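You operate a simulated robot arm through the tools that you are given. There is no shell and no other tool. Be economical: measure what you need, move in short steps, check, and stop when the job is done.

The job below is to be done with a simulated robot arm. You get a single attempt, and the scene is never put back.

## Task
Find the roller on the stand with the wide bore and reject it.
Fine: Let the NO pin down onto each bore with a light hand, pin back in its rack. The one in which it sinks is laid, not dropped, in the red dish; the other stays. Leave the GO pin and the roller in the nest alone.

It is judged by the outcome, as a careful person would: the job done as asked, and still so three seconds after it is handed in. It fails if anything else is knocked over, pushed out of place, dropped, spilled or broken.

## Robot
A 7-joint arm with a two-finger parallel gripper, fixed in place. Base frame: the origin is at the foot of the arm, x ahead of it, y to its left, z up; the work surface is at about z = 0. Units: m, degrees, N and s.
With the tool pointing down near the work surface it reaches from about 0.22 to 0.58 m from the base axis. Its first joint turns from -66.0 to 66.0 degrees. Payload 2.5 kg.
Tool frame: the origin (TCP) lies between the finger pads and is the grasp point; the fingertips stand 0.023 m ahead of it; z points along the fingers, y is the line along which they close. The gripper opens to 0.094 m. The fingers are 0.038 m wide and 0.01 m thick; the gripper's body (0.054 by 0.096 m) begins 0.039 m behind the TCP.
Orientation is that of the tool frame in the base frame, as a unit quaternion [w, x, y, z]. With the fingers straight down and closing along the base's y, the tool's x points along the base's -x, its y along +y and its z along -z.

## Interface
- The arm moves only by the tool apply_moves. Its argument "plan" is a list of rows, each a list of 7 numbers: the shift along the tool's x, y, z in m, then the turn, a rotation vector about the tool's x, y, z in degrees, then the gripper command, from -1 (shut) to 1 (fully open), values between in proportion. In form: [[x, y, z, ax, ay, az, claw], ...]. A call has 1 to 10 rows; each row shifts and turns the commanded pose from where the row before left it, along the tool's axes as they then stand. Each row takes 0.2 s and may step no farther than 0.05 m and 8.6 degrees from the row before; otherwise, or with a gripper value out of range, the whole call is refused. A pose out of reach is approached as far as the arm can. The call stops where the force on the tool passes 40 N (or 10 N more than at its start, if that is more) or the arm is blocked; 0.2 s more then pass. The fingers move at their own pace (about 0.108 m/s each) and stop on an object; they squeeze with about 25 N. The grip force told is the motor's: it shows also when the fingers shut on nothing. Time passes only in rows, and 0.2 s behind the last, so rows that do not move let the fingers close. The reply holds the time, the measured pose of the TCP, the force on the tool along the base axes, the opening and the grip force, in the units named above and with some noise.
- Cameras (640 x 400 px; columns grow to the right, rows downward): "scene" is fixed at [0.1346, -0.4192, 0.546]; the picture's right is [0.69, -0.73, 0.00], its down [-0.40, -0.38, -0.84] and it looks along [0.61, 0.57, -0.55] (base axes); focal length 308 px, centre (320, 200). "wrist" rides on the gripper at [0.086, 0.016, -0.074] in the tool frame; the picture's right is [-0.18, 0.98, 0.00], its down [-0.58, -0.11, -0.81] and it looks along [-0.79, -0.15, 0.59] (tool axes); focal length 243 px, centre (320, 200). There is no depth. A picture from a camera that has moved, and an enlarged one, comes with that camera's place and axes in the base frame and with its lens.
- get_image(camera): a new picture of that camera. No time passes.
- zoom(camera, box): a new picture of the part [left, top, right, bottom] of that camera's present view, enlarged. No time passes.
- finish_job(): hands the job in; it is judged then, once.

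Work in short steps. Places have to be worked out from the pictures, the camera data and where the tool is seen: move nearer, look again, correct. Check each grasp and each placing, and mend what went wrong. You have 120 turns and 64 pictures in all, those below and enlarged ones among them. Open the gripper and draw the arm clear of the work before you hand the job in, unless the task says otherwise; then end with one line.

The tools are called after ">>>" by a JSON object that holds its "api" and its "payload". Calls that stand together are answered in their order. apply_moves: Moves the arm, as the interface text tells. Its arguments: {"type":"object","properties":{"plan":{"type":"array"}},"required":["plan"]} The other tools are called the same way: get_image (camera) takes a picture; zoom (camera, box) takes an enlarged picture of a part of a camera's view; finish_job () hands the job in.

At the start:

```text
clock: 0.0
ee_pos: [0.3361, -0.0433, 0.3903]
orientation: [0.0, 0.0, 1.0, 0.0]
wrist_force: [0.3, 0.4, 0.1]
grip_width: 0.0939
gripper_force: 0.1
```

scene: 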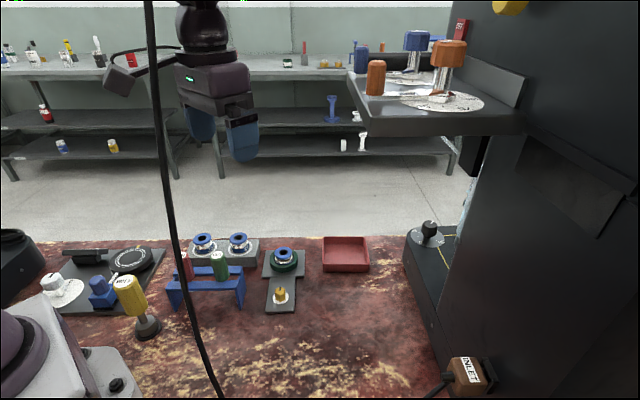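
wrist: 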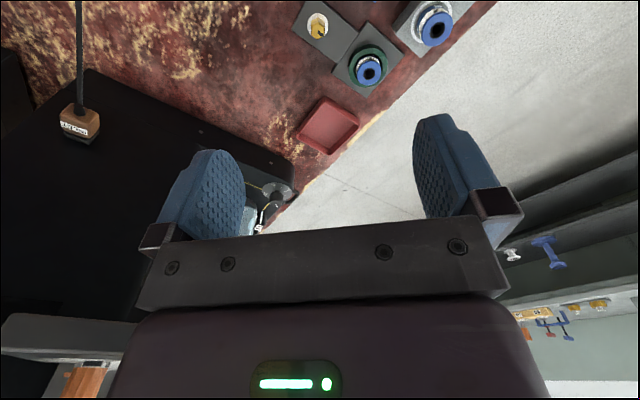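

I start with an enlarged look at the work area: stand with two rollers, the pin rack, nest and dish.

>>> {"api": "zoom", "payload": {"camera": "scene", "box": [150, 220, 390, 370]}}

>>> {"api": "zoom", "payload": {"camera": "scene", "box": [160, 225, 260, 315]}}

```text
2.67 times, centred on (270, 295) of scene
camera zoom: at [0.1346, -0.4192, 0.546], right [0.69, -0.73, 0.0], down [-0.4, -0.38, -0.84], along [0.61, 0.57, -0.55], focal length 822 px, centre (453, -53)
```

zoom: 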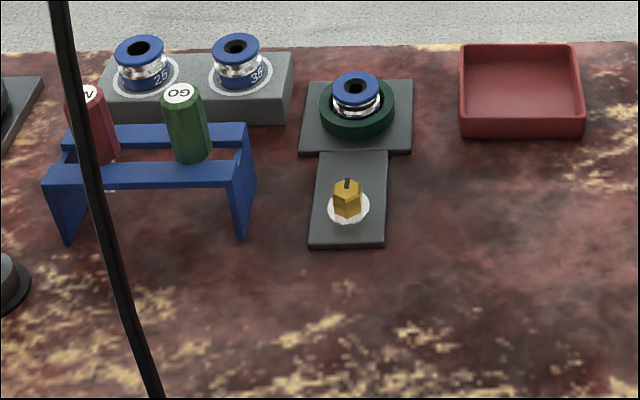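

```text
4.44 times, centred on (210, 270) of scene
camera zoom: at [0.1346, -0.4192, 0.546], right [0.69, -0.73, 0.0], down [-0.4, -0.38, -0.84], along [0.61, 0.57, -0.55], focal length 1370 px, centre (809, -111)
```

zoom: 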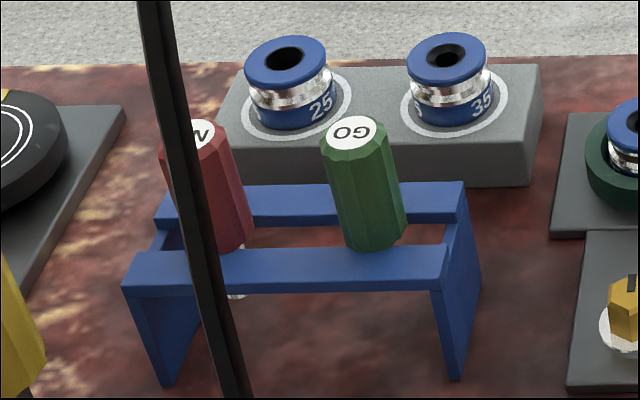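

The stand carries rollers marked 25 and 35. The rack with NO (red, left) and GO (green) lies nearer the arm. I move the wrist camera toward them to measure.

>>> {"api": "apply_moves", "payload": {"plan": [[0.01, 0.026, 0.02, 0, 0, 0, 1], [0.01, 0.026, 0.02, 0, 0, 0, 1], [0.01, 0.026, 0.02, 0, 0, 0, 1], [0.01, 0.026, 0.02, 0, 0, 0, 1]]}}

>>> {"api": "get_image", "payload": {"camera": "wrist"}}

>>> {"api": "get_image", "payload": {"camera": "scene"}}

```text
clock: 1.0
ee_pos: [0.2934, 0.0625, 0.3115]
orientation: [0.001, 0.0, 1.0, -0.001]
wrist_force: [0.0, 0.9, 1.0]
grip_width: 0.0942
gripper_force: 0.1
```

```text
59 pictures are left
camera wrist: at [0.2077, 0.0778, 0.3853], right [0.18, 0.98, 0.0], down [0.58, -0.11, 0.81], along [0.79, -0.15, -0.59], focal length 243 px, centre (320, 200)
```

wrist: 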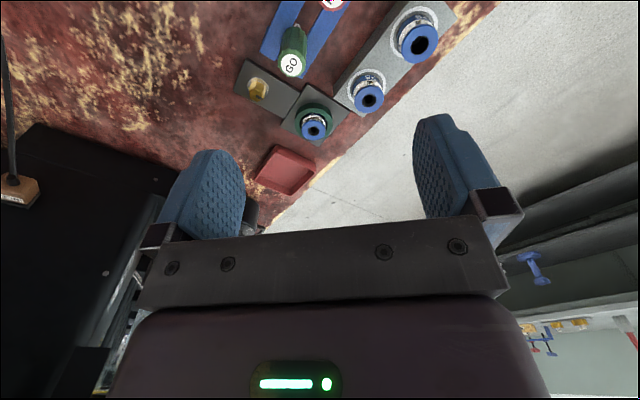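

```text
58 pictures are left
```

scene: 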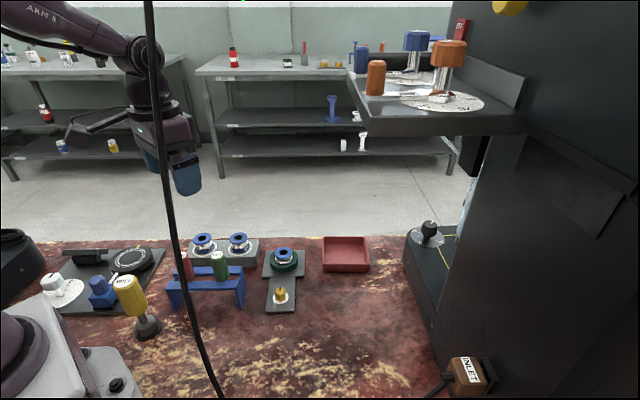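

The hanging cable stays in front near the scene camera, away from the rack. I tilt the hand so the wrist camera looks more steeply at the rack and stand.

>>> {"api": "apply_moves", "payload": {"plan": [[0, 0.01, 0, 0, 7.5, 0, 1], [0, 0.01, 0, 0, 7.5, 0, 1], [0, 0, 0, 0, 7.5, 0, 1], [0, 0, 0, 0, 7.5, 0, 1], [0, 0, 0, 0, 0, 0, 1]]}}

>>> {"api": "get_image", "payload": {"camera": "wrist"}}

```text
clock: 2.2
ee_pos: [0.296, 0.0801, 0.31]
orientation: [-0.259, 0.001, 0.966, 0.001]
wrist_force: [0.5, 0.3, -0.3]
grip_width: 0.0941
gripper_force: 0.0
```

```text
57 pictures are left
camera wrist: at [0.2586, 0.0959, 0.4176], right [0.16, 0.98, -0.09], down [0.91, -0.11, 0.41], along [0.39, -0.15, -0.91], focal length 243 px, centre (320, 200)
```

wrist: 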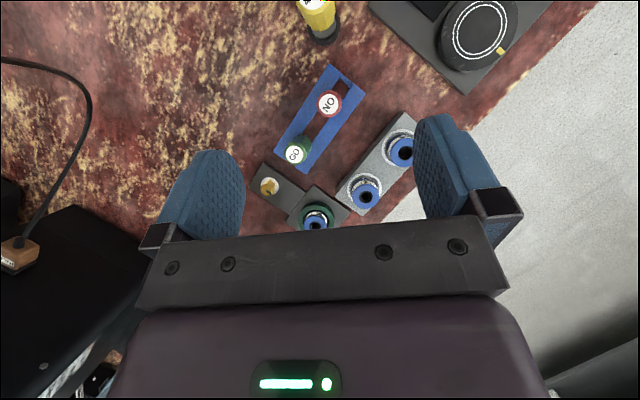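

A good overview; I enlarge the rack and stand for measuring.

>>> {"api": "zoom", "payload": {"camera": "wrist", "box": [250, 50, 430, 240]}}

>>> {"api": "zoom", "payload": {"camera": "scene", "box": [310, 225, 390, 285]}}

```text
2.11 times, centred on (340, 145) of wrist
camera zoom: at [0.2586, 0.0959, 0.4176], right [0.16, 0.98, -0.09], down [0.91, -0.11, 0.41], along [0.39, -0.15, -0.91], focal length 511 px, centre (278, 316)
```

zoom: 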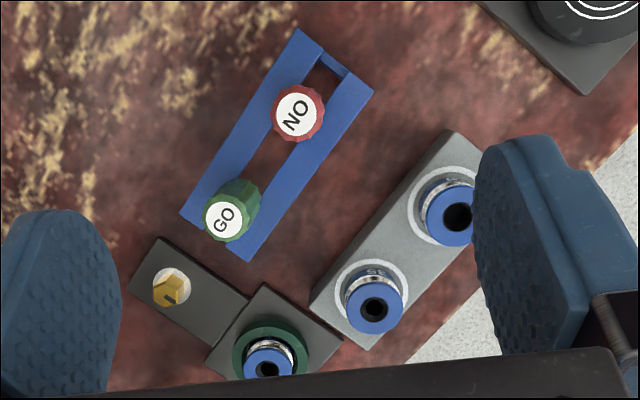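

```text
6.67 times, centred on (350, 255) of scene
camera zoom: at [0.1346, -0.4192, 0.546], right [0.69, -0.73, 0.0], down [-0.4, -0.38, -0.84], along [0.61, 0.57, -0.55], focal length 2054 px, centre (120, -167)
```

zoom: 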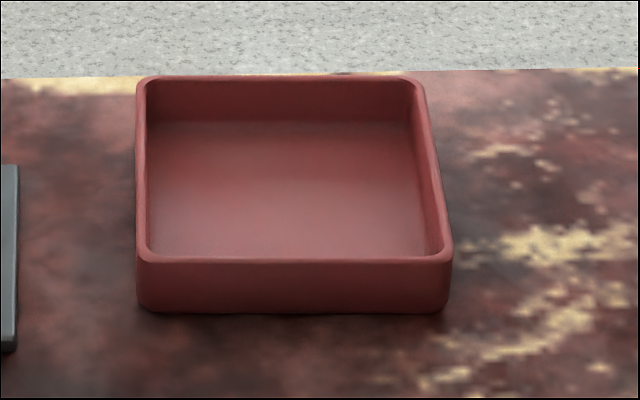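

Triangulated: NO head ≈(0.270, 0.077, 0.125), GO ≈(0.319, 0.027), rack top ≈0.066; roller 25 top ≈(0.352, 0.170, 0.066), roller 35 ≈(0.413, 0.109, 0.066); all aligned at −45°. I level the hand and turn it 45° so the fingers close across the rack.

>>> {"api": "apply_moves", "payload": {"plan": [[0, 0, 0, 0, -7.5, 0, 1], [0, 0, 0, 0, -7.5, 0, 1], [0, 0, 0, 0, -7.5, 0, 1], [0, 0, 0, 0, -7.5, 0, 1], [0, 0, 0, 0, 0, 7.5, 1], [0, 0, 0, 0, 0, 7.5, 1], [0, 0, 0, 0, 0, 7.5, 1], [0, 0, 0, 0, 0, 7.5, 1], [0, 0, 0, 0, 0, 7.5, 1], [0, 0, 0, 0, 0, 7.5, 1]]}}

```text
clock: 4.4
ee_pos: [0.2951, 0.0808, 0.3115]
orientation: [0.0, 0.383, 0.924, 0.0]
wrist_force: [-0.2, 0.4, 0.2]
grip_width: 0.0938
gripper_force: 0.1
```

Orientation is as planned. Next I go above the NO pin, staying high, and look.

>>> {"api": "apply_moves", "payload": {"plan": [[0.005, -0.007, 0.03, 0, 0, 0, 1], [0.005, -0.007, 0.03, 0, 0, 0, 1], [0.005, -0.0065, 0.03, 0, 0, 0, 1], [0, 0, 0.015, 0, 0, 0, 1], [0, 0, 0, 0, 0, 0, 1]]}}

>>> {"api": "get_image", "payload": {"camera": "wrist"}}

>>> {"api": "get_image", "payload": {"camera": "scene"}}

```text
clock: 5.6
ee_pos: [0.2721, 0.078, 0.2043]
orientation: [0.0, 0.382, 0.924, -0.001]
wrist_force: [-0.3, 0.4, 0.2]
grip_width: 0.0942
gripper_force: 0.1
```

```text
54 pictures are left
camera wrist: at [0.2217, 0.1506, 0.2792], right [0.83, 0.56, 0.0], down [0.33, -0.49, 0.81], along [0.46, -0.67, -0.59], focal length 243 px, centre (320, 200)
```

wrist: 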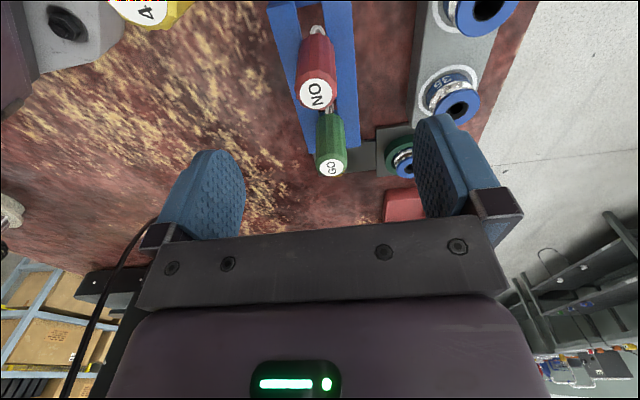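

```text
53 pictures are left
```

scene: 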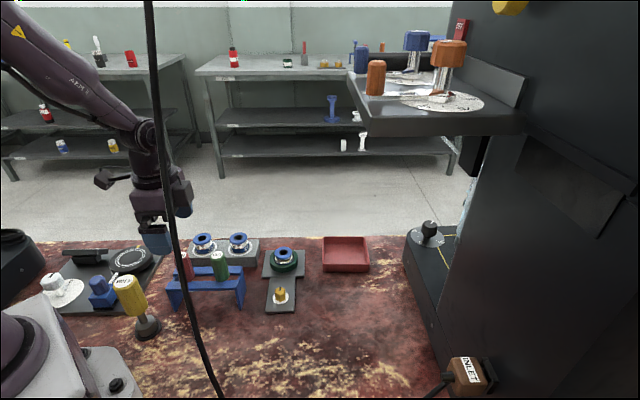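

NO pin is nearly beneath the TCP. I enlarge to refine the offset and see the handle's shape.

>>> {"api": "zoom", "payload": {"camera": "wrist", "box": [256, 0, 384, 180]}}

```text
2.22 times, centred on (320, 90) of wrist
camera zoom: at [0.2217, 0.1506, 0.2792], right [0.83, 0.56, 0.0], down [0.33, -0.49, 0.81], along [0.46, -0.67, -0.59], focal length 539 px, centre (320, 444)
```

zoom: 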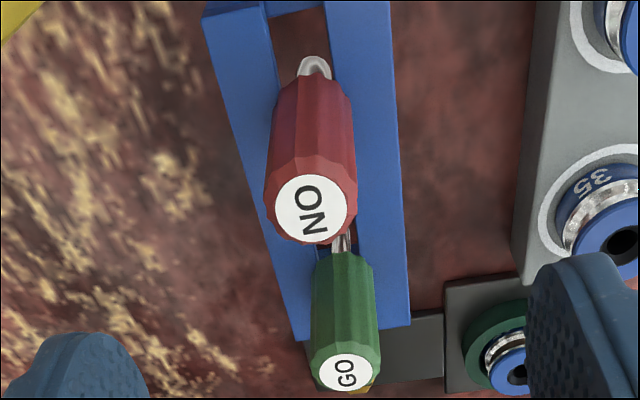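

NO head centre ≈(0.271, 0.075). I shift −1.6 mm along tool x and −2.8 mm along tool y, and descend to TCP z≈0.10 with the fingers half closed.

>>> {"api": "apply_moves", "payload": {"plan": [[-0.0016, -0.0028, 0, 0, 0, 0, 0.4], [0, 0, 0.03, 0, 0, 0, 0.4], [0, 0, 0.03, 0, 0, 0, 0.4], [0, 0, 0.03, 0, 0, 0, 0.4], [0, 0, 0.014, 0, 0, 0, 0.4], [0, 0, 0, 0, 0, 0, 0.4]]}}

>>> {"api": "get_image", "payload": {"camera": "wrist"}}

>>> {"api": "zoom", "payload": {"camera": "scene", "box": [140, 190, 268, 320]}}

```text
clock: 7.0
ee_pos: [0.271, 0.0734, 0.0975]
orientation: [0.0, 0.383, 0.924, 0.0]
wrist_force: [-0.1, -0.1, 0.9]
grip_width: 0.066
gripper_force: 0.2
```

```text
51 pictures are left
camera wrist: at [0.2212, 0.1457, 0.1711], right [0.83, 0.56, 0.0], down [0.33, -0.49, 0.81], along [0.46, -0.67, -0.59], focal length 243 px, centre (320, 200)
```

wrist: 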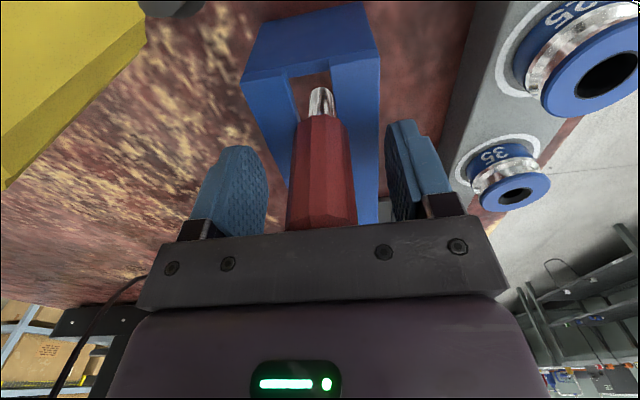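

```text
3.08 times, centred on (204, 255) of scene
camera zoom: at [0.1346, -0.4192, 0.546], right [0.69, -0.73, 0.0], down [-0.4, -0.38, -0.84], along [0.61, 0.57, -0.55], focal length 948 px, centre (677, 31)
```

zoom: 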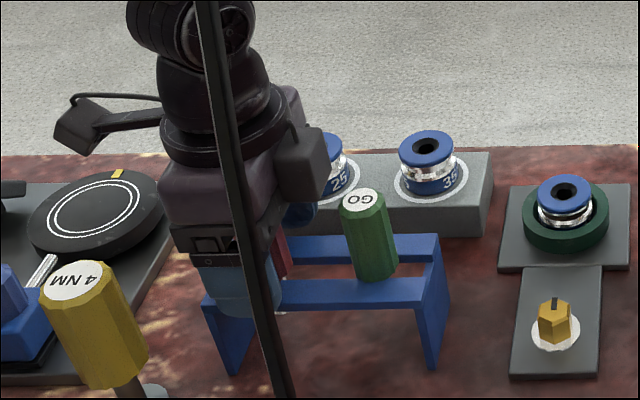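

The handle is centred between the fingers, no contact. Closing on it.

>>> {"api": "apply_moves", "payload": {"plan": [[0, 0, 0, 0, 0, 0, -0.2], [0, 0, 0, 0, 0, 0, -1], [0, 0, 0, 0, 0, 0, -1], [0, 0, 0, 0, 0, 0, -1]]}}

>>> {"api": "get_image", "payload": {"camera": "wrist"}}

```text
clock: 8.0
ee_pos: [0.2695, 0.0734, 0.0973]
orientation: [0.0, 0.383, 0.924, 0.001]
wrist_force: [-0.8, 0.2, 0.7]
grip_width: 0.0271
gripper_force: 25.3
```

```text
49 pictures are left
camera wrist: at [0.2211, 0.1457, 0.1714], right [0.83, 0.56, 0.0], down [0.33, -0.49, 0.81], along [0.46, -0.67, -0.59], focal length 243 px, centre (320, 200)
```

wrist: 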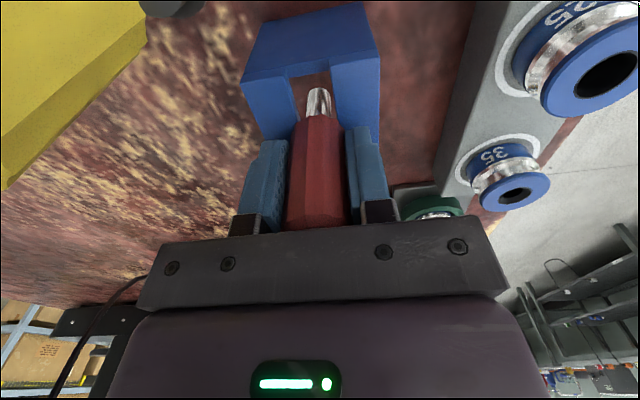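

Grip holds the handle (27 mm). I lift straight up and look at the pin's length and straightness. Rack pose of the TCP is about (0.270, 0.0735, 0.0975).

>>> {"api": "apply_moves", "payload": {"plan": [[0, 0, -0.01, 0, 0, 0, -1], [0, 0, -0.015, 0, 0, 0, -1], [0, 0, -0.02, 0, 0, 0, -1], [0, 0, -0.02, 0, 0, 0, -1], [0, 0, -0.02, 0, 0, 0, -1], [0, 0, -0.015, 0, 0, 0, -1], [0, 0, 0, 0, 0, 0, -1]]}}

>>> {"api": "get_image", "payload": {"camera": "wrist"}}

>>> {"api": "zoom", "payload": {"camera": "scene", "box": [140, 170, 268, 300]}}

```text
clock: 9.6
ee_pos: [0.2689, 0.0737, 0.2033]
orientation: [0.0, 0.383, 0.924, 0.0]
wrist_force: [-0.8, 0.0, -0.8]
grip_width: 0.027
gripper_force: 25.1
```

```text
48 pictures are left
camera wrist: at [0.2191, 0.1466, 0.276], right [0.82, 0.57, 0.0], down [0.33, -0.49, 0.81], along [0.46, -0.67, -0.59], focal length 243 px, centre (320, 200)
```

wrist: 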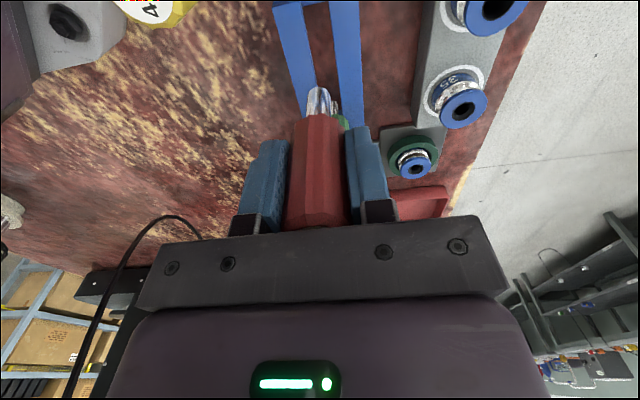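

```text
3.08 times, centred on (204, 235) of scene
camera zoom: at [0.1346, -0.4193, 0.546], right [0.69, -0.73, 0.0], down [-0.4, -0.38, -0.84], along [0.61, 0.57, -0.55], focal length 948 px, centre (677, 92)
```

zoom: 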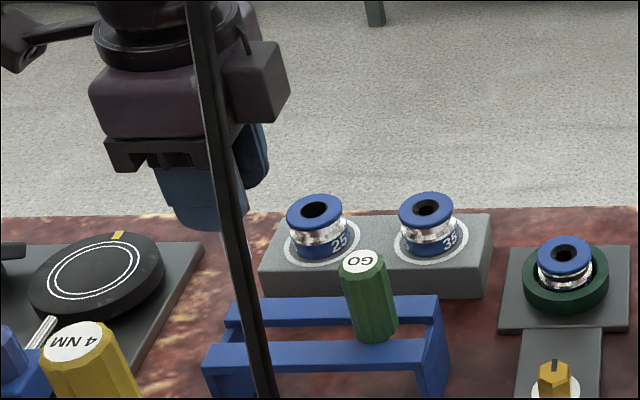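

Pin lifted cleanly from the rack. I enlarge the pin tip as seen by the wrist camera.

>>> {"api": "zoom", "payload": {"camera": "wrist", "box": [280, 70, 370, 150]}}

>>> {"api": "zoom", "payload": {"camera": "scene", "box": [170, 190, 230, 250]}}

```text
5.00 times, centred on (325, 110) of wrist
camera zoom: at [0.2191, 0.1466, 0.276], right [0.82, 0.57, 0.0], down [0.33, -0.49, 0.81], along [0.46, -0.67, -0.59], focal length 1213 px, centre (295, 650)
```

zoom: 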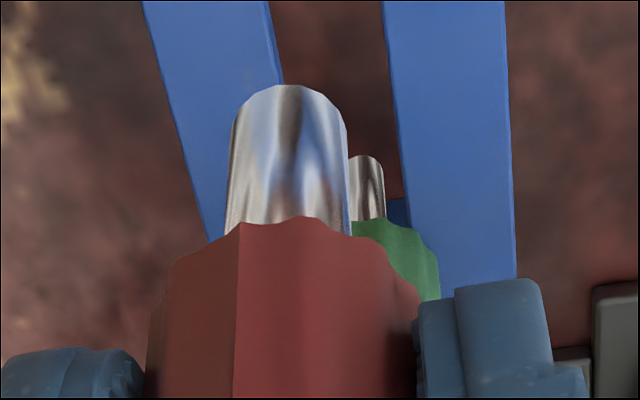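

```text
6.67 times, centred on (200, 220) of scene
camera zoom: at [0.1346, -0.4193, 0.546], right [0.69, -0.73, 0.0], down [-0.4, -0.38, -0.84], along [0.61, 0.57, -0.55], focal length 2054 px, centre (1120, 67)
```

zoom: 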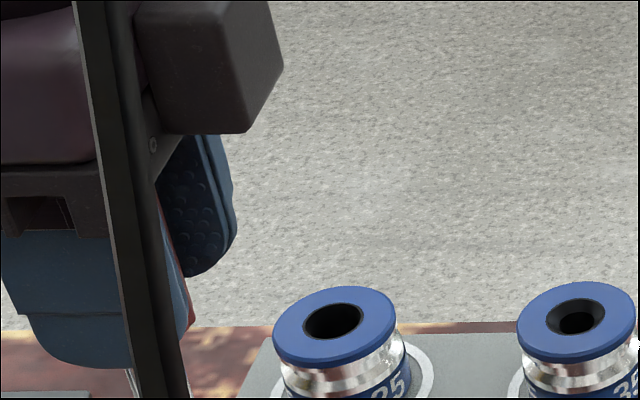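

The shank is about 14 mm thick with its tip roughly 0.075 m below the TCP. I move over roller 25 at travel height, then look from both cameras.

>>> {"api": "apply_moves", "payload": {"plan": [[0.002, 0.025, 0, 0, 0, 0, -1], [0.002, 0.03, 0, 0, 0, 0, -1], [0.002, 0.03, 0, 0, 0, 0, -1], [0.002, 0.025, 0, 0, 0, 0, -1], [0.0014, 0.0168, 0, 0, 0, 0, -1], [0, 0, 0.015, 0, 0, 0, -1], [0, 0, 0.015, 0, 0, 0, -1], [0, 0, 0, 0, 0, 0, -1]]}}

>>> {"api": "zoom", "payload": {"camera": "wrist", "box": [270, 40, 380, 140]}}

>>> {"api": "zoom", "payload": {"camera": "scene", "box": [165, 195, 245, 265]}}

```text
clock: 11.4
ee_pos: [0.3531, 0.1693, 0.1694]
orientation: [0.0, 0.383, 0.924, 0.0]
wrist_force: [0.1, 1.1, -1.3]
grip_width: 0.0271
gripper_force: 24.7
```

```text
4.00 times, centred on (325, 90) of wrist
camera zoom: at [0.3031, 0.2414, 0.2442], right [0.82, 0.57, 0.0], down [0.33, -0.49, 0.81], along [0.46, -0.67, -0.59], focal length 970 px, centre (300, 640)
```

zoom: 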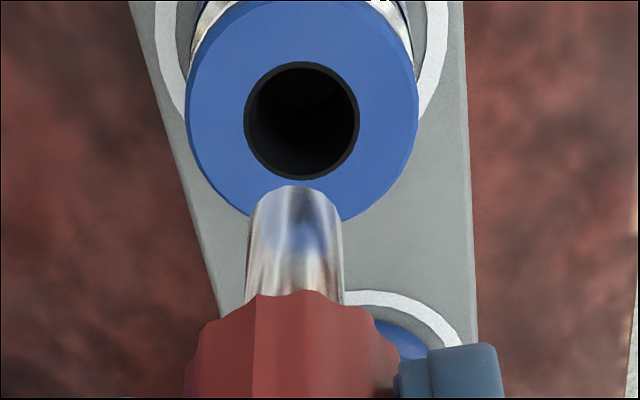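

```text
5.71 times, centred on (205, 230) of scene
camera zoom: at [0.1346, -0.4192, 0.546], right [0.69, -0.73, 0.0], down [-0.4, -0.38, -0.84], along [0.61, 0.57, -0.55], focal length 1761 px, centre (977, 29)
```

zoom: 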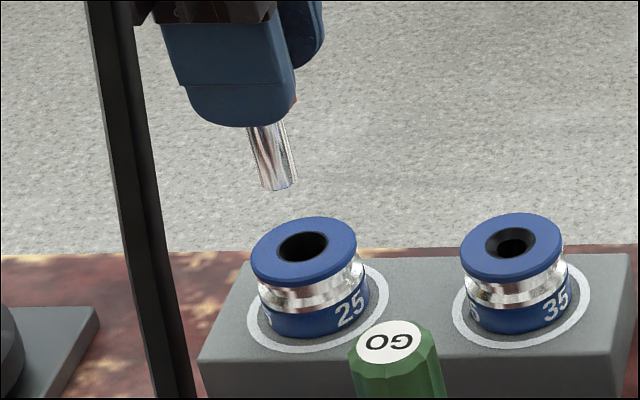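

Tip is ~0.071 m below the TCP, about 3 cm above roller 25. Correcting by −2 mm tool x, +0.8 mm tool y and lowering by 22 mm for a close check.

>>> {"api": "apply_moves", "payload": {"plan": [[-0.002, 0.0008, 0, 0, 0, 0, -1], [0, 0, 0.011, 0, 0, 0, -1], [0, 0, 0.011, 0, 0, 0, -1], [0, 0, 0, 0, 0, 0, -1]]}}

>>> {"api": "zoom", "payload": {"camera": "wrist", "box": [270, 40, 380, 140]}}

>>> {"api": "zoom", "payload": {"camera": "scene", "box": [180, 210, 236, 259]}}

```text
clock: 12.4
ee_pos: [0.354, 0.1684, 0.1487]
orientation: [0.0, 0.382, 0.924, 0.0]
wrist_force: [0.4, 0.1, -0.1]
grip_width: 0.0269
gripper_force: 24.7
```

```text
4.00 times, centred on (325, 90) of wrist
camera zoom: at [0.3045, 0.2399, 0.2225], right [0.83, 0.56, 0.0], down [0.33, -0.49, 0.81], along [0.46, -0.67, -0.59], focal length 970 px, centre (300, 640)
```

zoom: 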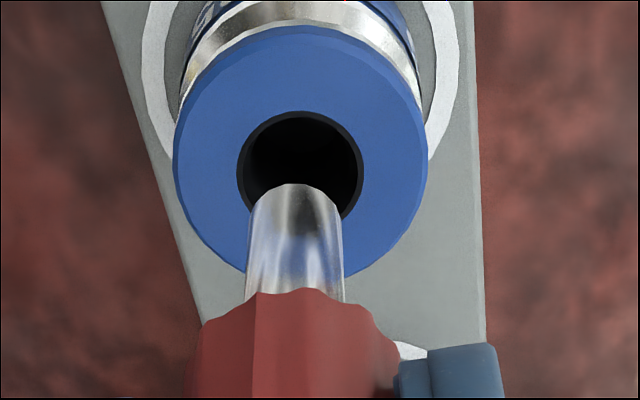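

```text
8.16 times, centred on (208, 234) of scene
camera zoom: at [0.1346, -0.4192, 0.546], right [0.69, -0.73, 0.0], down [-0.4, -0.38, -0.84], along [0.61, 0.57, -0.55], focal length 2515 px, centre (1234, -82)
```

zoom: 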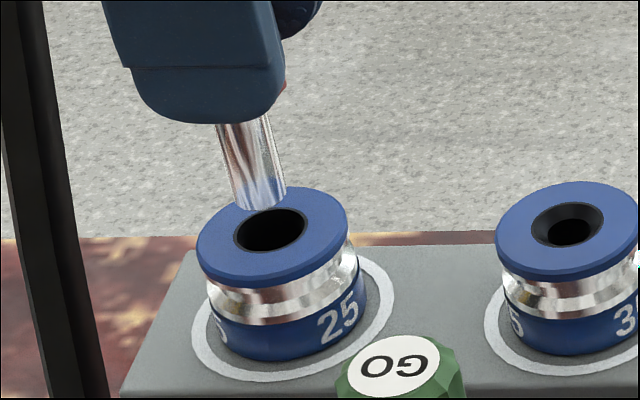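

Scene view shows the tip lined up with bore 25; wrist view suggests +0.8 mm tool y. I correct and lower 8 mm, then continue in small steps while watching the force.

>>> {"api": "apply_moves", "payload": {"plan": [[0, 0.0008, 0.004, 0, 0, 0, -1], [0, 0, 0.004, 0, 0, 0, -1], [0, 0, 0, 0, 0, 0, -1]]}}

>>> {"api": "zoom", "payload": {"camera": "scene", "box": [180, 210, 236, 259]}}

>>> {"api": "zoom", "payload": {"camera": "wrist", "box": [270, 40, 380, 140]}}

```text
clock: 13.2
ee_pos: [0.3538, 0.1681, 0.1402]
orientation: [0.001, 0.383, 0.924, 0.0]
wrist_force: [-0.2, 0.4, -0.6]
grip_width: 0.0269
gripper_force: 24.7
```

```text
8.16 times, centred on (208, 234) of scene
camera zoom: at [0.1346, -0.4192, 0.546], right [0.69, -0.73, 0.0], down [-0.4, -0.38, -0.84], along [0.61, 0.57, -0.55], focal length 2515 px, centre (1234, -82)
```

zoom: 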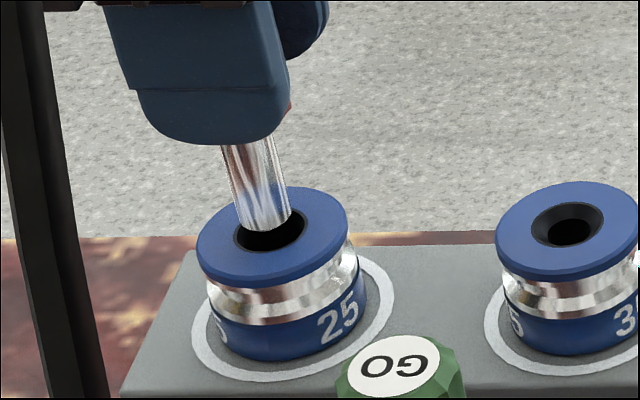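

```text
4.00 times, centred on (325, 90) of wrist
camera zoom: at [0.3048, 0.2411, 0.2144], right [0.82, 0.57, 0.0], down [0.33, -0.49, 0.81], along [0.46, -0.67, -0.59], focal length 970 px, centre (300, 640)
```

zoom: 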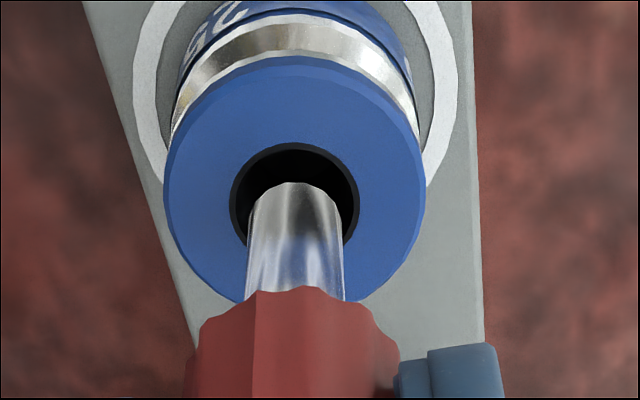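

Well centred in both views, tip just above the mouth. Lowering 6 mm gently.

>>> {"api": "apply_moves", "payload": {"plan": [[0, 0.0003, 0.002, 0, 0, 0, -1], [0, 0, 0.002, 0, 0, 0, -1], [0, 0, 0.002, 0, 0, 0, -1]]}}

```text
clock: 14.0
ee_pos: [0.3555, 0.1676, 0.1353]
orientation: [0.0, 0.383, 0.924, 0.0]
wrist_force: [0.1, 0.0, 0.0]
grip_width: 0.0272
gripper_force: 25.1
```

No force yet; lowering another 6 mm and looking.

>>> {"api": "apply_moves", "payload": {"plan": [[0, 0, 0.002, 0, 0, 0, -1], [0, 0, 0.002, 0, 0, 0, -1], [0, 0, 0.002, 0, 0, 0, -1]]}}

>>> {"api": "zoom", "payload": {"camera": "scene", "box": [180, 210, 236, 259]}}

```text
clock: 14.8
ee_pos: [0.3557, 0.1694, 0.1292]
orientation: [0.0, 0.383, 0.924, 0.0]
wrist_force: [1.1, 0.6, -1.9]
grip_width: 0.0272
gripper_force: 25.0
```

```text
8.16 times, centred on (208, 234) of scene
camera zoom: at [0.1346, -0.4192, 0.546], right [0.69, -0.73, 0.0], down [-0.4, -0.38, -0.84], along [0.61, 0.57, -0.55], focal length 2515 px, centre (1234, -82)
```

zoom: 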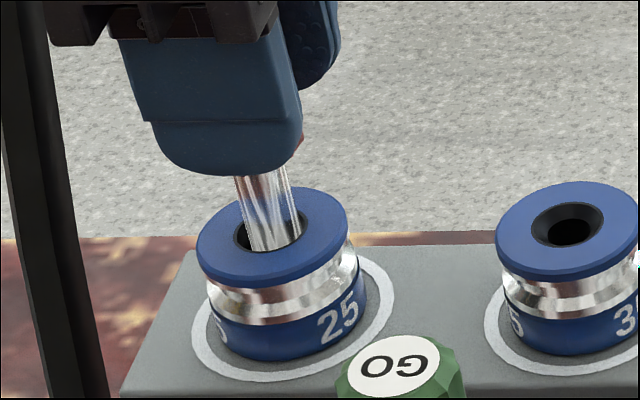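

The NO pin is entering bore 25 freely (about 8 mm in). Lowering a bit further to confirm it truly sinks.

>>> {"api": "apply_moves", "payload": {"plan": [[0, 0, 0.003, 0, 0, 0, -1], [0, 0, 0.003, 0, 0, 0, -1], [0, 0, 0.003, 0, 0, 0, -1]]}}

```text
clock: 15.6
ee_pos: [0.355, 0.1702, 0.1203]
orientation: [0.0, 0.383, 0.924, 0.0]
wrist_force: [-0.9, -1.2, -0.7]
grip_width: 0.0271
gripper_force: 24.8
```

Sunk ~16 mm without force: bore 25 is wide. I withdraw straight up and go over roller 35 for its test.

>>> {"api": "apply_moves", "payload": {"plan": [[0, 0, -0.008, 0, 0, 0, -1], [0, 0, -0.012, 0, 0, 0, -1], [0, 0, -0.015, 0, 0, 0, -1], [-0.015, 0, -0.01, 0, 0, 0, -1], [-0.025, 0, 0, 0, 0, 0, -1], [-0.025, 0, 0, 0, 0, 0, -1], [-0.02, 0, 0, 0, 0, 0, -1], [0, 0, 0.008, 0, 0, 0, -1], [0, 0, 0, 0, 0, 0, -1]]}}

>>> {"api": "zoom", "payload": {"camera": "scene", "box": [180, 205, 276, 275]}}

>>> {"api": "zoom", "payload": {"camera": "wrist", "box": [270, 40, 380, 140]}}

```text
clock: 17.6
ee_pos: [0.4151, 0.1091, 0.1582]
orientation: [0.001, 0.383, 0.924, 0.001]
wrist_force: [-0.3, -0.6, -0.9]
grip_width: 0.0273
gripper_force: 25.5
```

```text
5.71 times, centred on (228, 240) of scene
camera zoom: at [0.1346, -0.4193, 0.546], right [0.69, -0.73, 0.0], down [-0.4, -0.38, -0.84], along [0.61, 0.57, -0.55], focal length 1761 px, centre (846, -29)
```

zoom: 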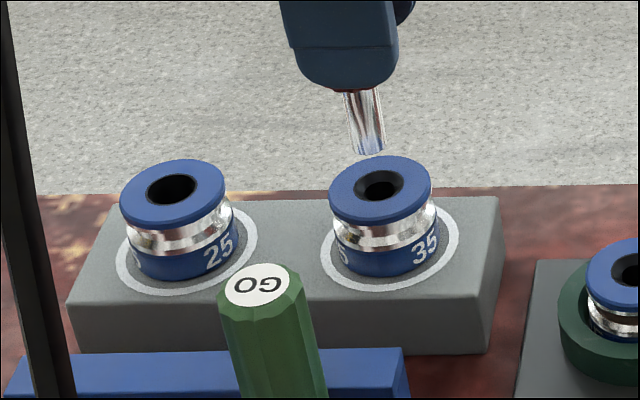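

```text
4.00 times, centred on (325, 90) of wrist
camera zoom: at [0.3655, 0.181, 0.2326], right [0.83, 0.56, 0.0], down [0.33, -0.49, 0.81], along [0.46, -0.67, -0.59], focal length 970 px, centre (300, 640)
```

zoom: 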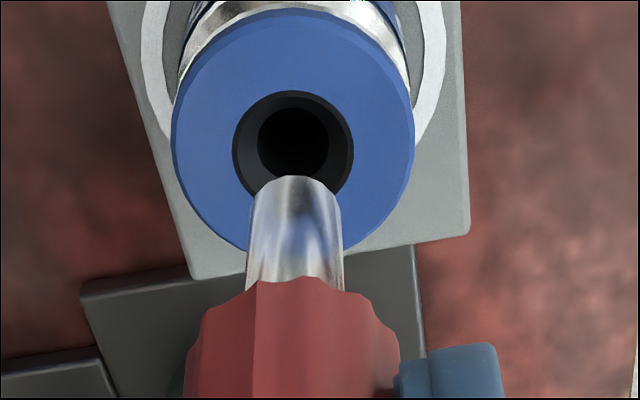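

Roller 35 shows a narrow, stepped bore. Correcting ~0.8 mm in each axis and lowering 14 mm.

>>> {"api": "apply_moves", "payload": {"plan": [[-0.0008, -0.0009, 0.004, 0, 0, 0, -1], [0, 0, 0.005, 0, 0, 0, -1], [0, 0, 0.005, 0, 0, 0, -1], [0, 0, 0, 0, 0, 0, -1]]}}

>>> {"api": "zoom", "payload": {"camera": "scene", "box": [212, 210, 268, 259]}}

>>> {"api": "zoom", "payload": {"camera": "wrist", "box": [270, 40, 380, 140]}}

```text
clock: 18.6
ee_pos: [0.415, 0.1067, 0.1438]
orientation: [0.0, 0.383, 0.924, 0.001]
wrist_force: [0.3, 0.3, -0.5]
grip_width: 0.0269
gripper_force: 25.0
```

```text
8.16 times, centred on (240, 234) of scene
camera zoom: at [0.1346, -0.4192, 0.546], right [0.69, -0.73, 0.0], down [-0.4, -0.38, -0.84], along [0.61, 0.57, -0.55], focal length 2515 px, centre (973, -82)
```

zoom: 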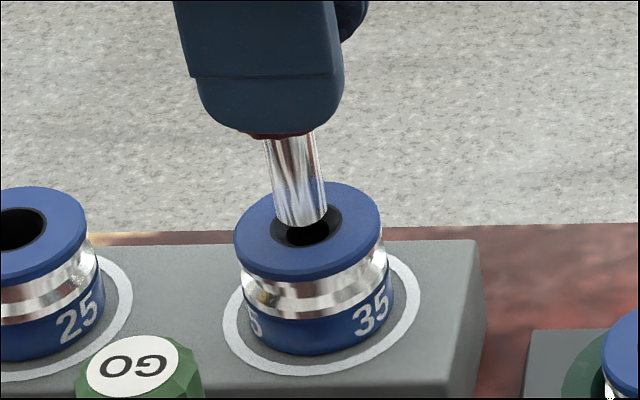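

```text
4.00 times, centred on (325, 90) of wrist
camera zoom: at [0.3652, 0.1798, 0.2171], right [0.83, 0.56, 0.0], down [0.33, -0.49, 0.81], along [0.46, -0.67, -0.59], focal length 970 px, centre (300, 640)
```

zoom: 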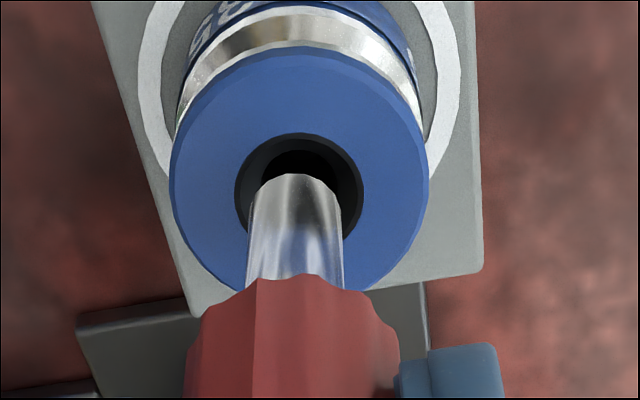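

Aligned over bore 35, a few mm above. Lowering gently, 4 mm, checking force.

>>> {"api": "apply_moves", "payload": {"plan": [[0, 0.0003, 0.002, 0, 0, 0, -1], [0, 0, 0.002, 0, 0, 0, -1]]}}

```text
clock: 19.2
ee_pos: [0.4148, 0.1096, 0.1396]
orientation: [0.0, 0.383, 0.924, 0.0]
wrist_force: [0.8, 0.6, -0.6]
grip_width: 0.027
gripper_force: 25.5
```

>>> {"api": "apply_moves", "payload": {"plan": [[0, 0, 0.0015, 0, 0, 0, -1], [0, 0, 0.0015, 0, 0, 0, -1]]}}

```text
clock: 19.8
ee_pos: [0.4166, 0.1084, 0.1384]
orientation: [0.001, 0.383, 0.924, 0.0]
wrist_force: [-6.7, -3.5, 21.7]
grip_width: 0.0272
gripper_force: 25.5
```

Contact at TCP z≈0.138 (22 N), with a side component. I back off 1.5 mm at once and look.

>>> {"api": "apply_moves", "payload": {"plan": [[0, 0, -0.0015, 0, 0, 0, -1]]}}

>>> {"api": "zoom", "payload": {"camera": "scene", "box": [212, 210, 268, 259]}}

>>> {"api": "zoom", "payload": {"camera": "wrist", "box": [270, 40, 380, 140]}}

```text
clock: 20.2
ee_pos: [0.4151, 0.1071, 0.1361]
orientation: [0.0, 0.383, 0.924, 0.0]
wrist_force: [1.3, -0.7, 1.8]
grip_width: 0.0272
gripper_force: 25.4
```

```text
8.16 times, centred on (240, 234) of scene
camera zoom: at [0.1346, -0.4192, 0.546], right [0.69, -0.73, 0.0], down [-0.4, -0.38, -0.84], along [0.61, 0.57, -0.55], focal length 2515 px, centre (973, -82)
```

zoom: 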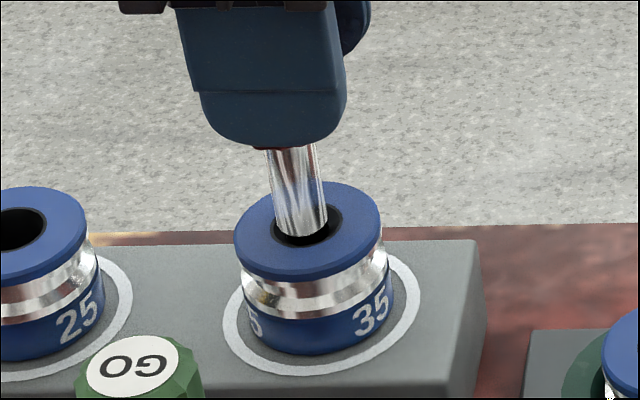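

```text
4.00 times, centred on (325, 90) of wrist
camera zoom: at [0.3659, 0.181, 0.2114], right [0.83, 0.56, 0.0], down [0.33, -0.49, 0.81], along [0.46, -0.67, -0.59], focal length 970 px, centre (300, 640)
```

zoom: 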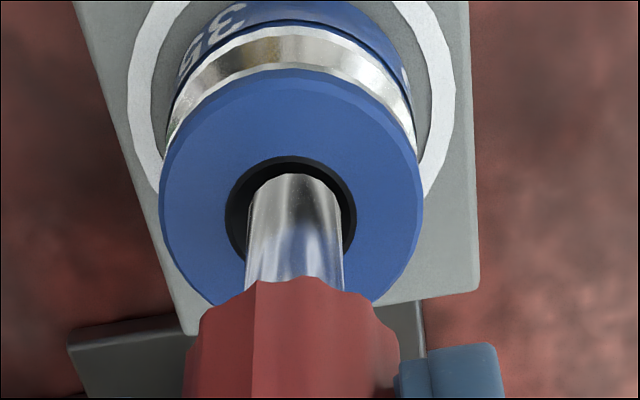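

The tip is inside the mouth, ~1 mm off centre, so it met the chamfer's side. I lift 2 mm, recentre (−1.3 mm x, −0.9 mm y) and come down again.

>>> {"api": "apply_moves", "payload": {"plan": [[0, 0, -0.002, 0, 0, 0, -1], [-0.0013, -0.0009, 0, 0, 0, 0, -1], [0, 0, 0.001, 0, 0, 0, -1], [0, 0, 0.001, 0, 0, 0, -1], [0, 0, 0, 0, 0, 0, -1]]}}

```text
clock: 21.4
ee_pos: [0.4153, 0.1073, 0.1379]
orientation: [0.001, 0.383, 0.924, 0.001]
wrist_force: [0.4, 0.5, 2.4]
grip_width: 0.027
gripper_force: 24.7
```

>>> {"api": "apply_moves", "payload": {"plan": [[0, 0, 0.0006, 0, 0, 0, -1], [0, 0, 0, 0, 0, 0, -1]]}}

>>> {"api": "zoom", "payload": {"camera": "scene", "box": [212, 210, 268, 259]}}

>>> {"api": "zoom", "payload": {"camera": "wrist", "box": [270, 40, 380, 140]}}

```text
clock: 22.0
ee_pos: [0.4158, 0.1054, 0.1369]
orientation: [0.001, 0.383, 0.924, 0.001]
wrist_force: [-2.6, -0.6, 8.9]
grip_width: 0.0268
gripper_force: 24.8
```

```text
8.16 times, centred on (240, 234) of scene
camera zoom: at [0.1346, -0.4193, 0.546], right [0.69, -0.73, 0.0], down [-0.4, -0.38, -0.84], along [0.61, 0.57, -0.55], focal length 2515 px, centre (973, -82)
```

zoom: 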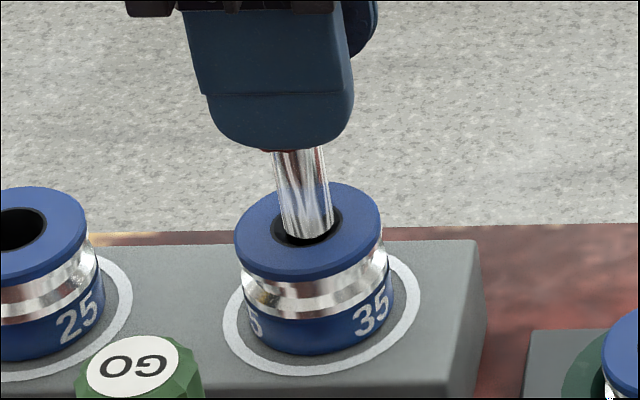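

```text
4.00 times, centred on (325, 90) of wrist
camera zoom: at [0.3666, 0.1788, 0.2112], right [0.83, 0.56, 0.0], down [0.33, -0.49, 0.81], along [0.46, -0.66, -0.59], focal length 970 px, centre (300, 640)
```

zoom: 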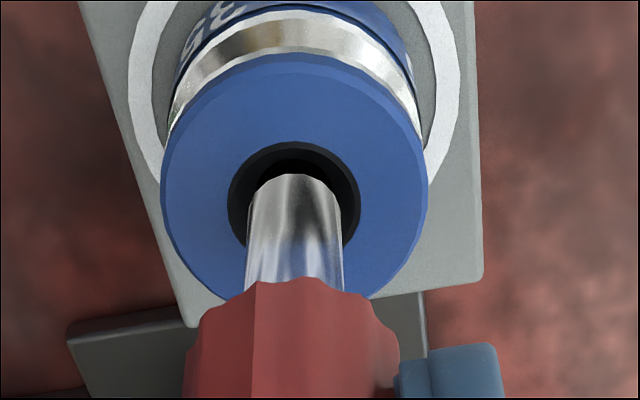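

Centred, and the pin is stopped at the mouth of 35 (9 N): 35 passes, 25 is the reject. I lift away and carry the pin back above its rack slot.

>>> {"api": "apply_moves", "payload": {"plan": [[0, 0, -0.01, 0, 0, 0, -1], [0, 0, -0.02, 0, 0, 0, -1], [0, 0, -0.02, 0, 0, 0, -1], [0, 0, -0.018, 0, 0, 0, -1], [0.016, -0.0256, 0, 0, 0, 0, -1], [0.016, -0.0256, 0, 0, 0, 0, -1], [0.016, -0.0256, 0, 0, 0, 0, -1], [0.016, -0.0256, 0, 0, 0, 0, -1], [0.0152, -0.0242, 0, 0, 0, 0, -1], [0, 0, 0, 0, 0, 0, -1]]}}

>>> {"api": "zoom", "payload": {"camera": "wrist", "box": [280, 70, 370, 150]}}

```text
clock: 24.2
ee_pos: [0.2714, 0.0741, 0.2014]
orientation: [0.0, 0.383, 0.924, 0.0]
wrist_force: [0.2, -0.2, -0.2]
grip_width: 0.0269
gripper_force: 25.0
```

```text
5.00 times, centred on (325, 110) of wrist
camera zoom: at [0.2218, 0.1455, 0.276], right [0.82, 0.57, 0.0], down [0.33, -0.49, 0.81], along [0.46, -0.67, -0.59], focal length 1213 px, centre (295, 650)
```

zoom: 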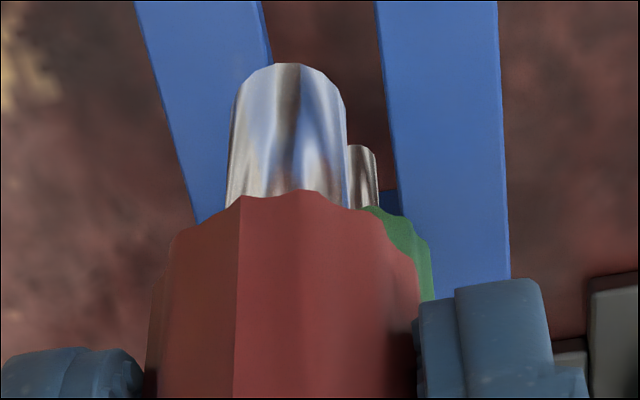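

The pin has crept ~5 mm down in the grip, so it will seat at TCP z≈0.103. By the rails I'm about 1 mm too far in +y; I correct and lower to just above the slot.

>>> {"api": "apply_moves", "payload": {"plan": [[0.001, -0.0012, 0.015, 0, 0, 0, -1], [0, 0, 0.02, 0, 0, 0, -1], [0, 0, 0.013, 0, 0, 0, -1], [0, 0, 0, 0, 0, 0, -1]]}}

>>> {"api": "zoom", "payload": {"camera": "wrist", "box": [265, 30, 375, 130]}}

>>> {"api": "zoom", "payload": {"camera": "scene", "box": [150, 220, 260, 320]}}

```text
clock: 25.2
ee_pos: [0.2715, 0.0743, 0.155]
orientation: [-0.001, 0.383, 0.924, 0.0]
wrist_force: [0.5, 0.3, -0.6]
grip_width: 0.0267
gripper_force: 25.0
```

```text
4.00 times, centred on (320, 80) of wrist
camera zoom: at [0.2214, 0.1467, 0.2283], right [0.83, 0.56, 0.0], down [0.33, -0.49, 0.81], along [0.46, -0.67, -0.59], focal length 970 px, centre (320, 680)
```

zoom: 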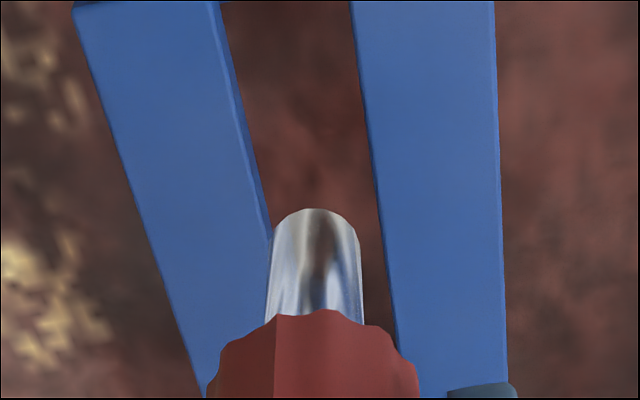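

```text
4.00 times, centred on (205, 270) of scene
camera zoom: at [0.1346, -0.4192, 0.546], right [0.69, -0.73, 0.0], down [-0.4, -0.38, -0.84], along [0.61, 0.57, -0.55], focal length 1232 px, centre (780, -80)
```

zoom: 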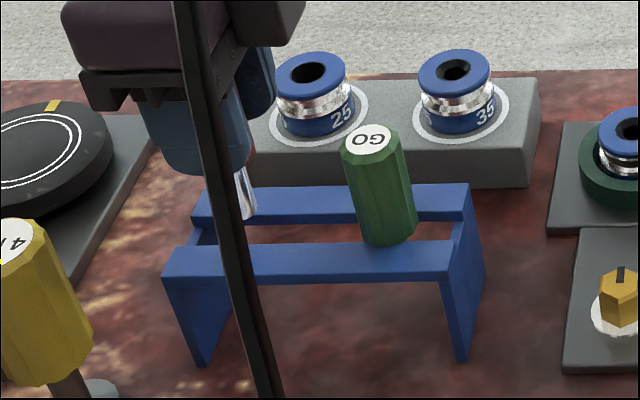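

Pin is centred over the slot within 0.6 mm (clearance ~3 mm). Lowering in steps, with a stop before the expected seat.

>>> {"api": "apply_moves", "payload": {"plan": [[0, 0.0006, 0.008, 0, 0, 0, -1], [0, 0, 0.008, 0, 0, 0, -1], [0, 0, 0.01, 0, 0, 0, -1], [0, 0, 0.01, 0, 0, 0, -1], [0, 0, 0.008, 0, 0, 0, -1], [0, 0, 0, 0, 0, 0, -1]]}}

>>> {"api": "zoom", "payload": {"camera": "wrist", "box": [240, 0, 400, 240]}}

```text
clock: 26.6
ee_pos: [0.2712, 0.0748, 0.1133]
orientation: [0.0, 0.383, 0.924, 0.0]
wrist_force: [0.7, 0.1, -0.8]
grip_width: 0.0268
gripper_force: 24.9
```

```text
1.67 times, centred on (320, 120) of wrist
camera zoom: at [0.2215, 0.147, 0.1868], right [0.83, 0.56, 0.0], down [0.33, -0.49, 0.81], along [0.46, -0.67, -0.59], focal length 404 px, centre (320, 333)
```

zoom: 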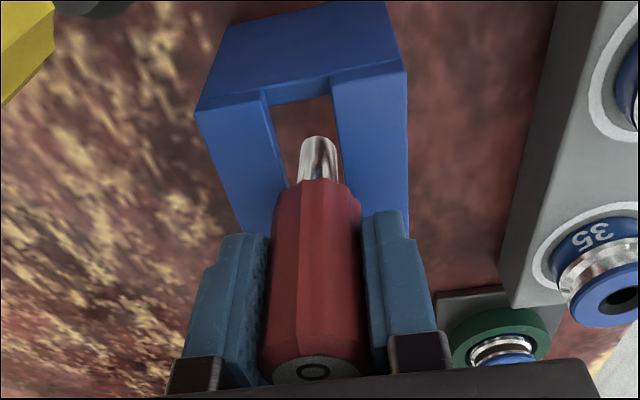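

In the slot, no contact yet. Lowering the last bit in small steps.

>>> {"api": "apply_moves", "payload": {"plan": [[0, 0, 0.002, 0, 0, 0, -1], [0, 0, 0.002, 0, 0, 0, -1], [0, 0, 0, 0, 0, 0, -1]]}}

```text
clock: 27.4
ee_pos: [0.2712, 0.0752, 0.1082]
orientation: [0.0, 0.382, 0.924, 0.0]
wrist_force: [-0.8, -0.2, -1.0]
grip_width: 0.0273
gripper_force: 24.9
```

>>> {"api": "apply_moves", "payload": {"plan": [[0, 0, 0.0015, 0, 0, 0, -1], [0, 0, 0.001, 0, 0, 0, -1], [0, 0, 0, 0, 0, 0, -1]]}}

```text
clock: 28.2
ee_pos: [0.2698, 0.074, 0.1065]
orientation: [0.0, 0.382, 0.924, 0.0]
wrist_force: [0.4, 0.2, -0.3]
grip_width: 0.0272
gripper_force: 25.2
```

>>> {"api": "apply_moves", "payload": {"plan": [[0, 0, 0.001, 0, 0, 0, -1], [0, 0, 0.001, 0, 0, 0, -1], [0, 0, 0, 0, 0, 0, -1]]}}

```text
clock: 29.0
ee_pos: [0.2689, 0.0741, 0.1049]
orientation: [0.0, 0.383, 0.924, 0.001]
wrist_force: [2.9, 2.5, 0.7]
grip_width: 0.027
gripper_force: 25.7
```

>>> {"api": "apply_moves", "payload": {"plan": [[0, 0, 0.001, 0, 0, 0, -1], [0, 0, 0, 0, 0, 0, -1]]}}

>>> {"api": "zoom", "payload": {"camera": "wrist", "box": [240, 0, 400, 240]}}

```text
clock: 29.6
ee_pos: [0.2692, 0.0739, 0.1037]
orientation: [0.0, 0.382, 0.924, 0.001]
wrist_force: [0.7, 7.8, 15.4]
grip_width: 0.0274
gripper_force: 24.7
```

```text
1.67 times, centred on (320, 120) of wrist
camera zoom: at [0.2193, 0.1461, 0.1776], right [0.82, 0.57, 0.0], down [0.33, -0.49, 0.81], along [0.46, -0.66, -0.59], focal length 404 px, centre (320, 333)
```

zoom: 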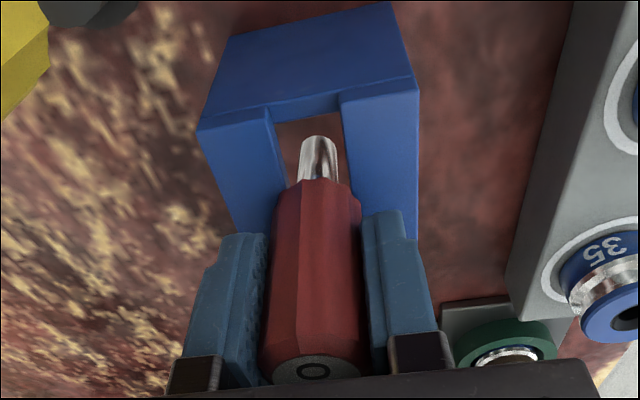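

Seated on the rails (15 N up). I ease 0.6 mm and open the fingers, then look.

>>> {"api": "apply_moves", "payload": {"plan": [[0, 0, -0.0006, 0, 0, 0, -1], [0, 0, 0, 0, 0, 0, -0.3], [0, 0, 0, 0, 0, 0, 0.1], [0, 0, 0, 0, 0, 0, 0.4], [0, 0, 0, 0, 0, 0, 0.4]]}}

>>> {"api": "zoom", "payload": {"camera": "wrist", "box": [240, 0, 400, 240]}}

```text
clock: 30.8
ee_pos: [0.2684, 0.073, 0.1044]
orientation: [0.0, 0.383, 0.924, 0.001]
wrist_force: [0.9, 0.0, 0.2]
grip_width: 0.0656
gripper_force: 0.0
```

```text
1.67 times, centred on (320, 120) of wrist
camera zoom: at [0.2192, 0.1456, 0.1778], right [0.83, 0.56, 0.0], down [0.33, -0.49, 0.81], along [0.46, -0.67, -0.59], focal length 404 px, centre (320, 333)
```

zoom: 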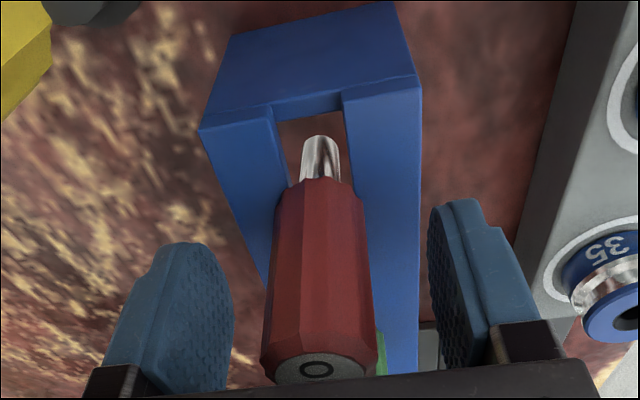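

NO stands upright in its rack. I rise clear and move over roller 25 (≈0.355, 0.1695 from the pin test), fingers open about 75 mm.

>>> {"api": "apply_moves", "payload": {"plan": [[0, 0, -0.02, 0, 0, 0, 0.4], [0, 0, -0.04, 0, 0, 0, 0.4], [0, 0, -0.03, 0, 0, 0, 0.6], [0.001, 0.03, 0, 0, 0, 0, 0.6], [0.002, 0.04, 0, 0, 0, 0, 0.6], [0.002, 0.04, 0, 0, 0, 0, 0.6], [0.002, 0.0194, 0, 0, 0, 0, 0.6], [0, 0, 0.03, 0, 0, 0, 0.6], [0, 0, 0.03, 0, 0, 0, 0.6], [0, 0, 0, 0, 0, 0, 0.6]]}}

>>> {"api": "get_image", "payload": {"camera": "wrist"}}

>>> {"api": "zoom", "payload": {"camera": "scene", "box": [150, 190, 278, 320]}}

```text
clock: 33.0
ee_pos: [0.3548, 0.1698, 0.1346]
orientation: [0.0, 0.383, 0.924, 0.0]
wrist_force: [-0.2, 0.5, 0.4]
grip_width: 0.0751
gripper_force: 0.1
```

```text
23 pictures are left
camera wrist: at [0.3058, 0.2421, 0.2096], right [0.83, 0.56, 0.0], down [0.33, -0.49, 0.81], along [0.46, -0.67, -0.59], focal length 243 px, centre (320, 200)
```

wrist: 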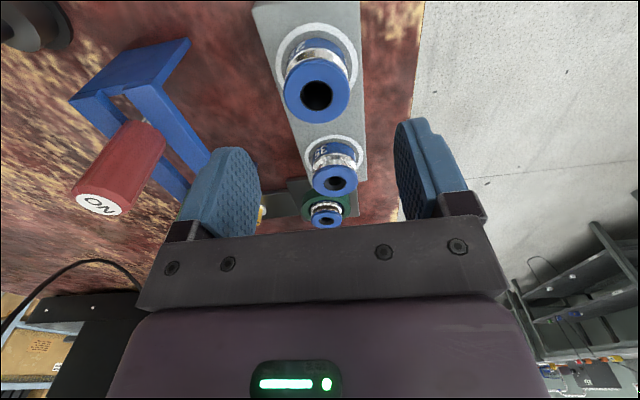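

```text
3.08 times, centred on (214, 255) of scene
camera zoom: at [0.1346, -0.4192, 0.546], right [0.69, -0.73, 0.0], down [-0.4, -0.38, -0.84], along [0.61, 0.57, -0.55], focal length 948 px, centre (646, 31)
```

zoom: 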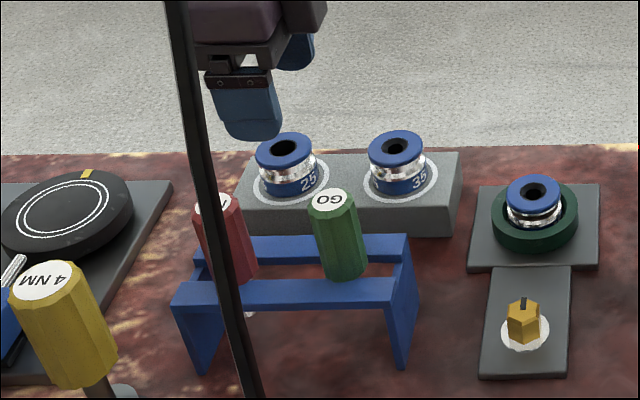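

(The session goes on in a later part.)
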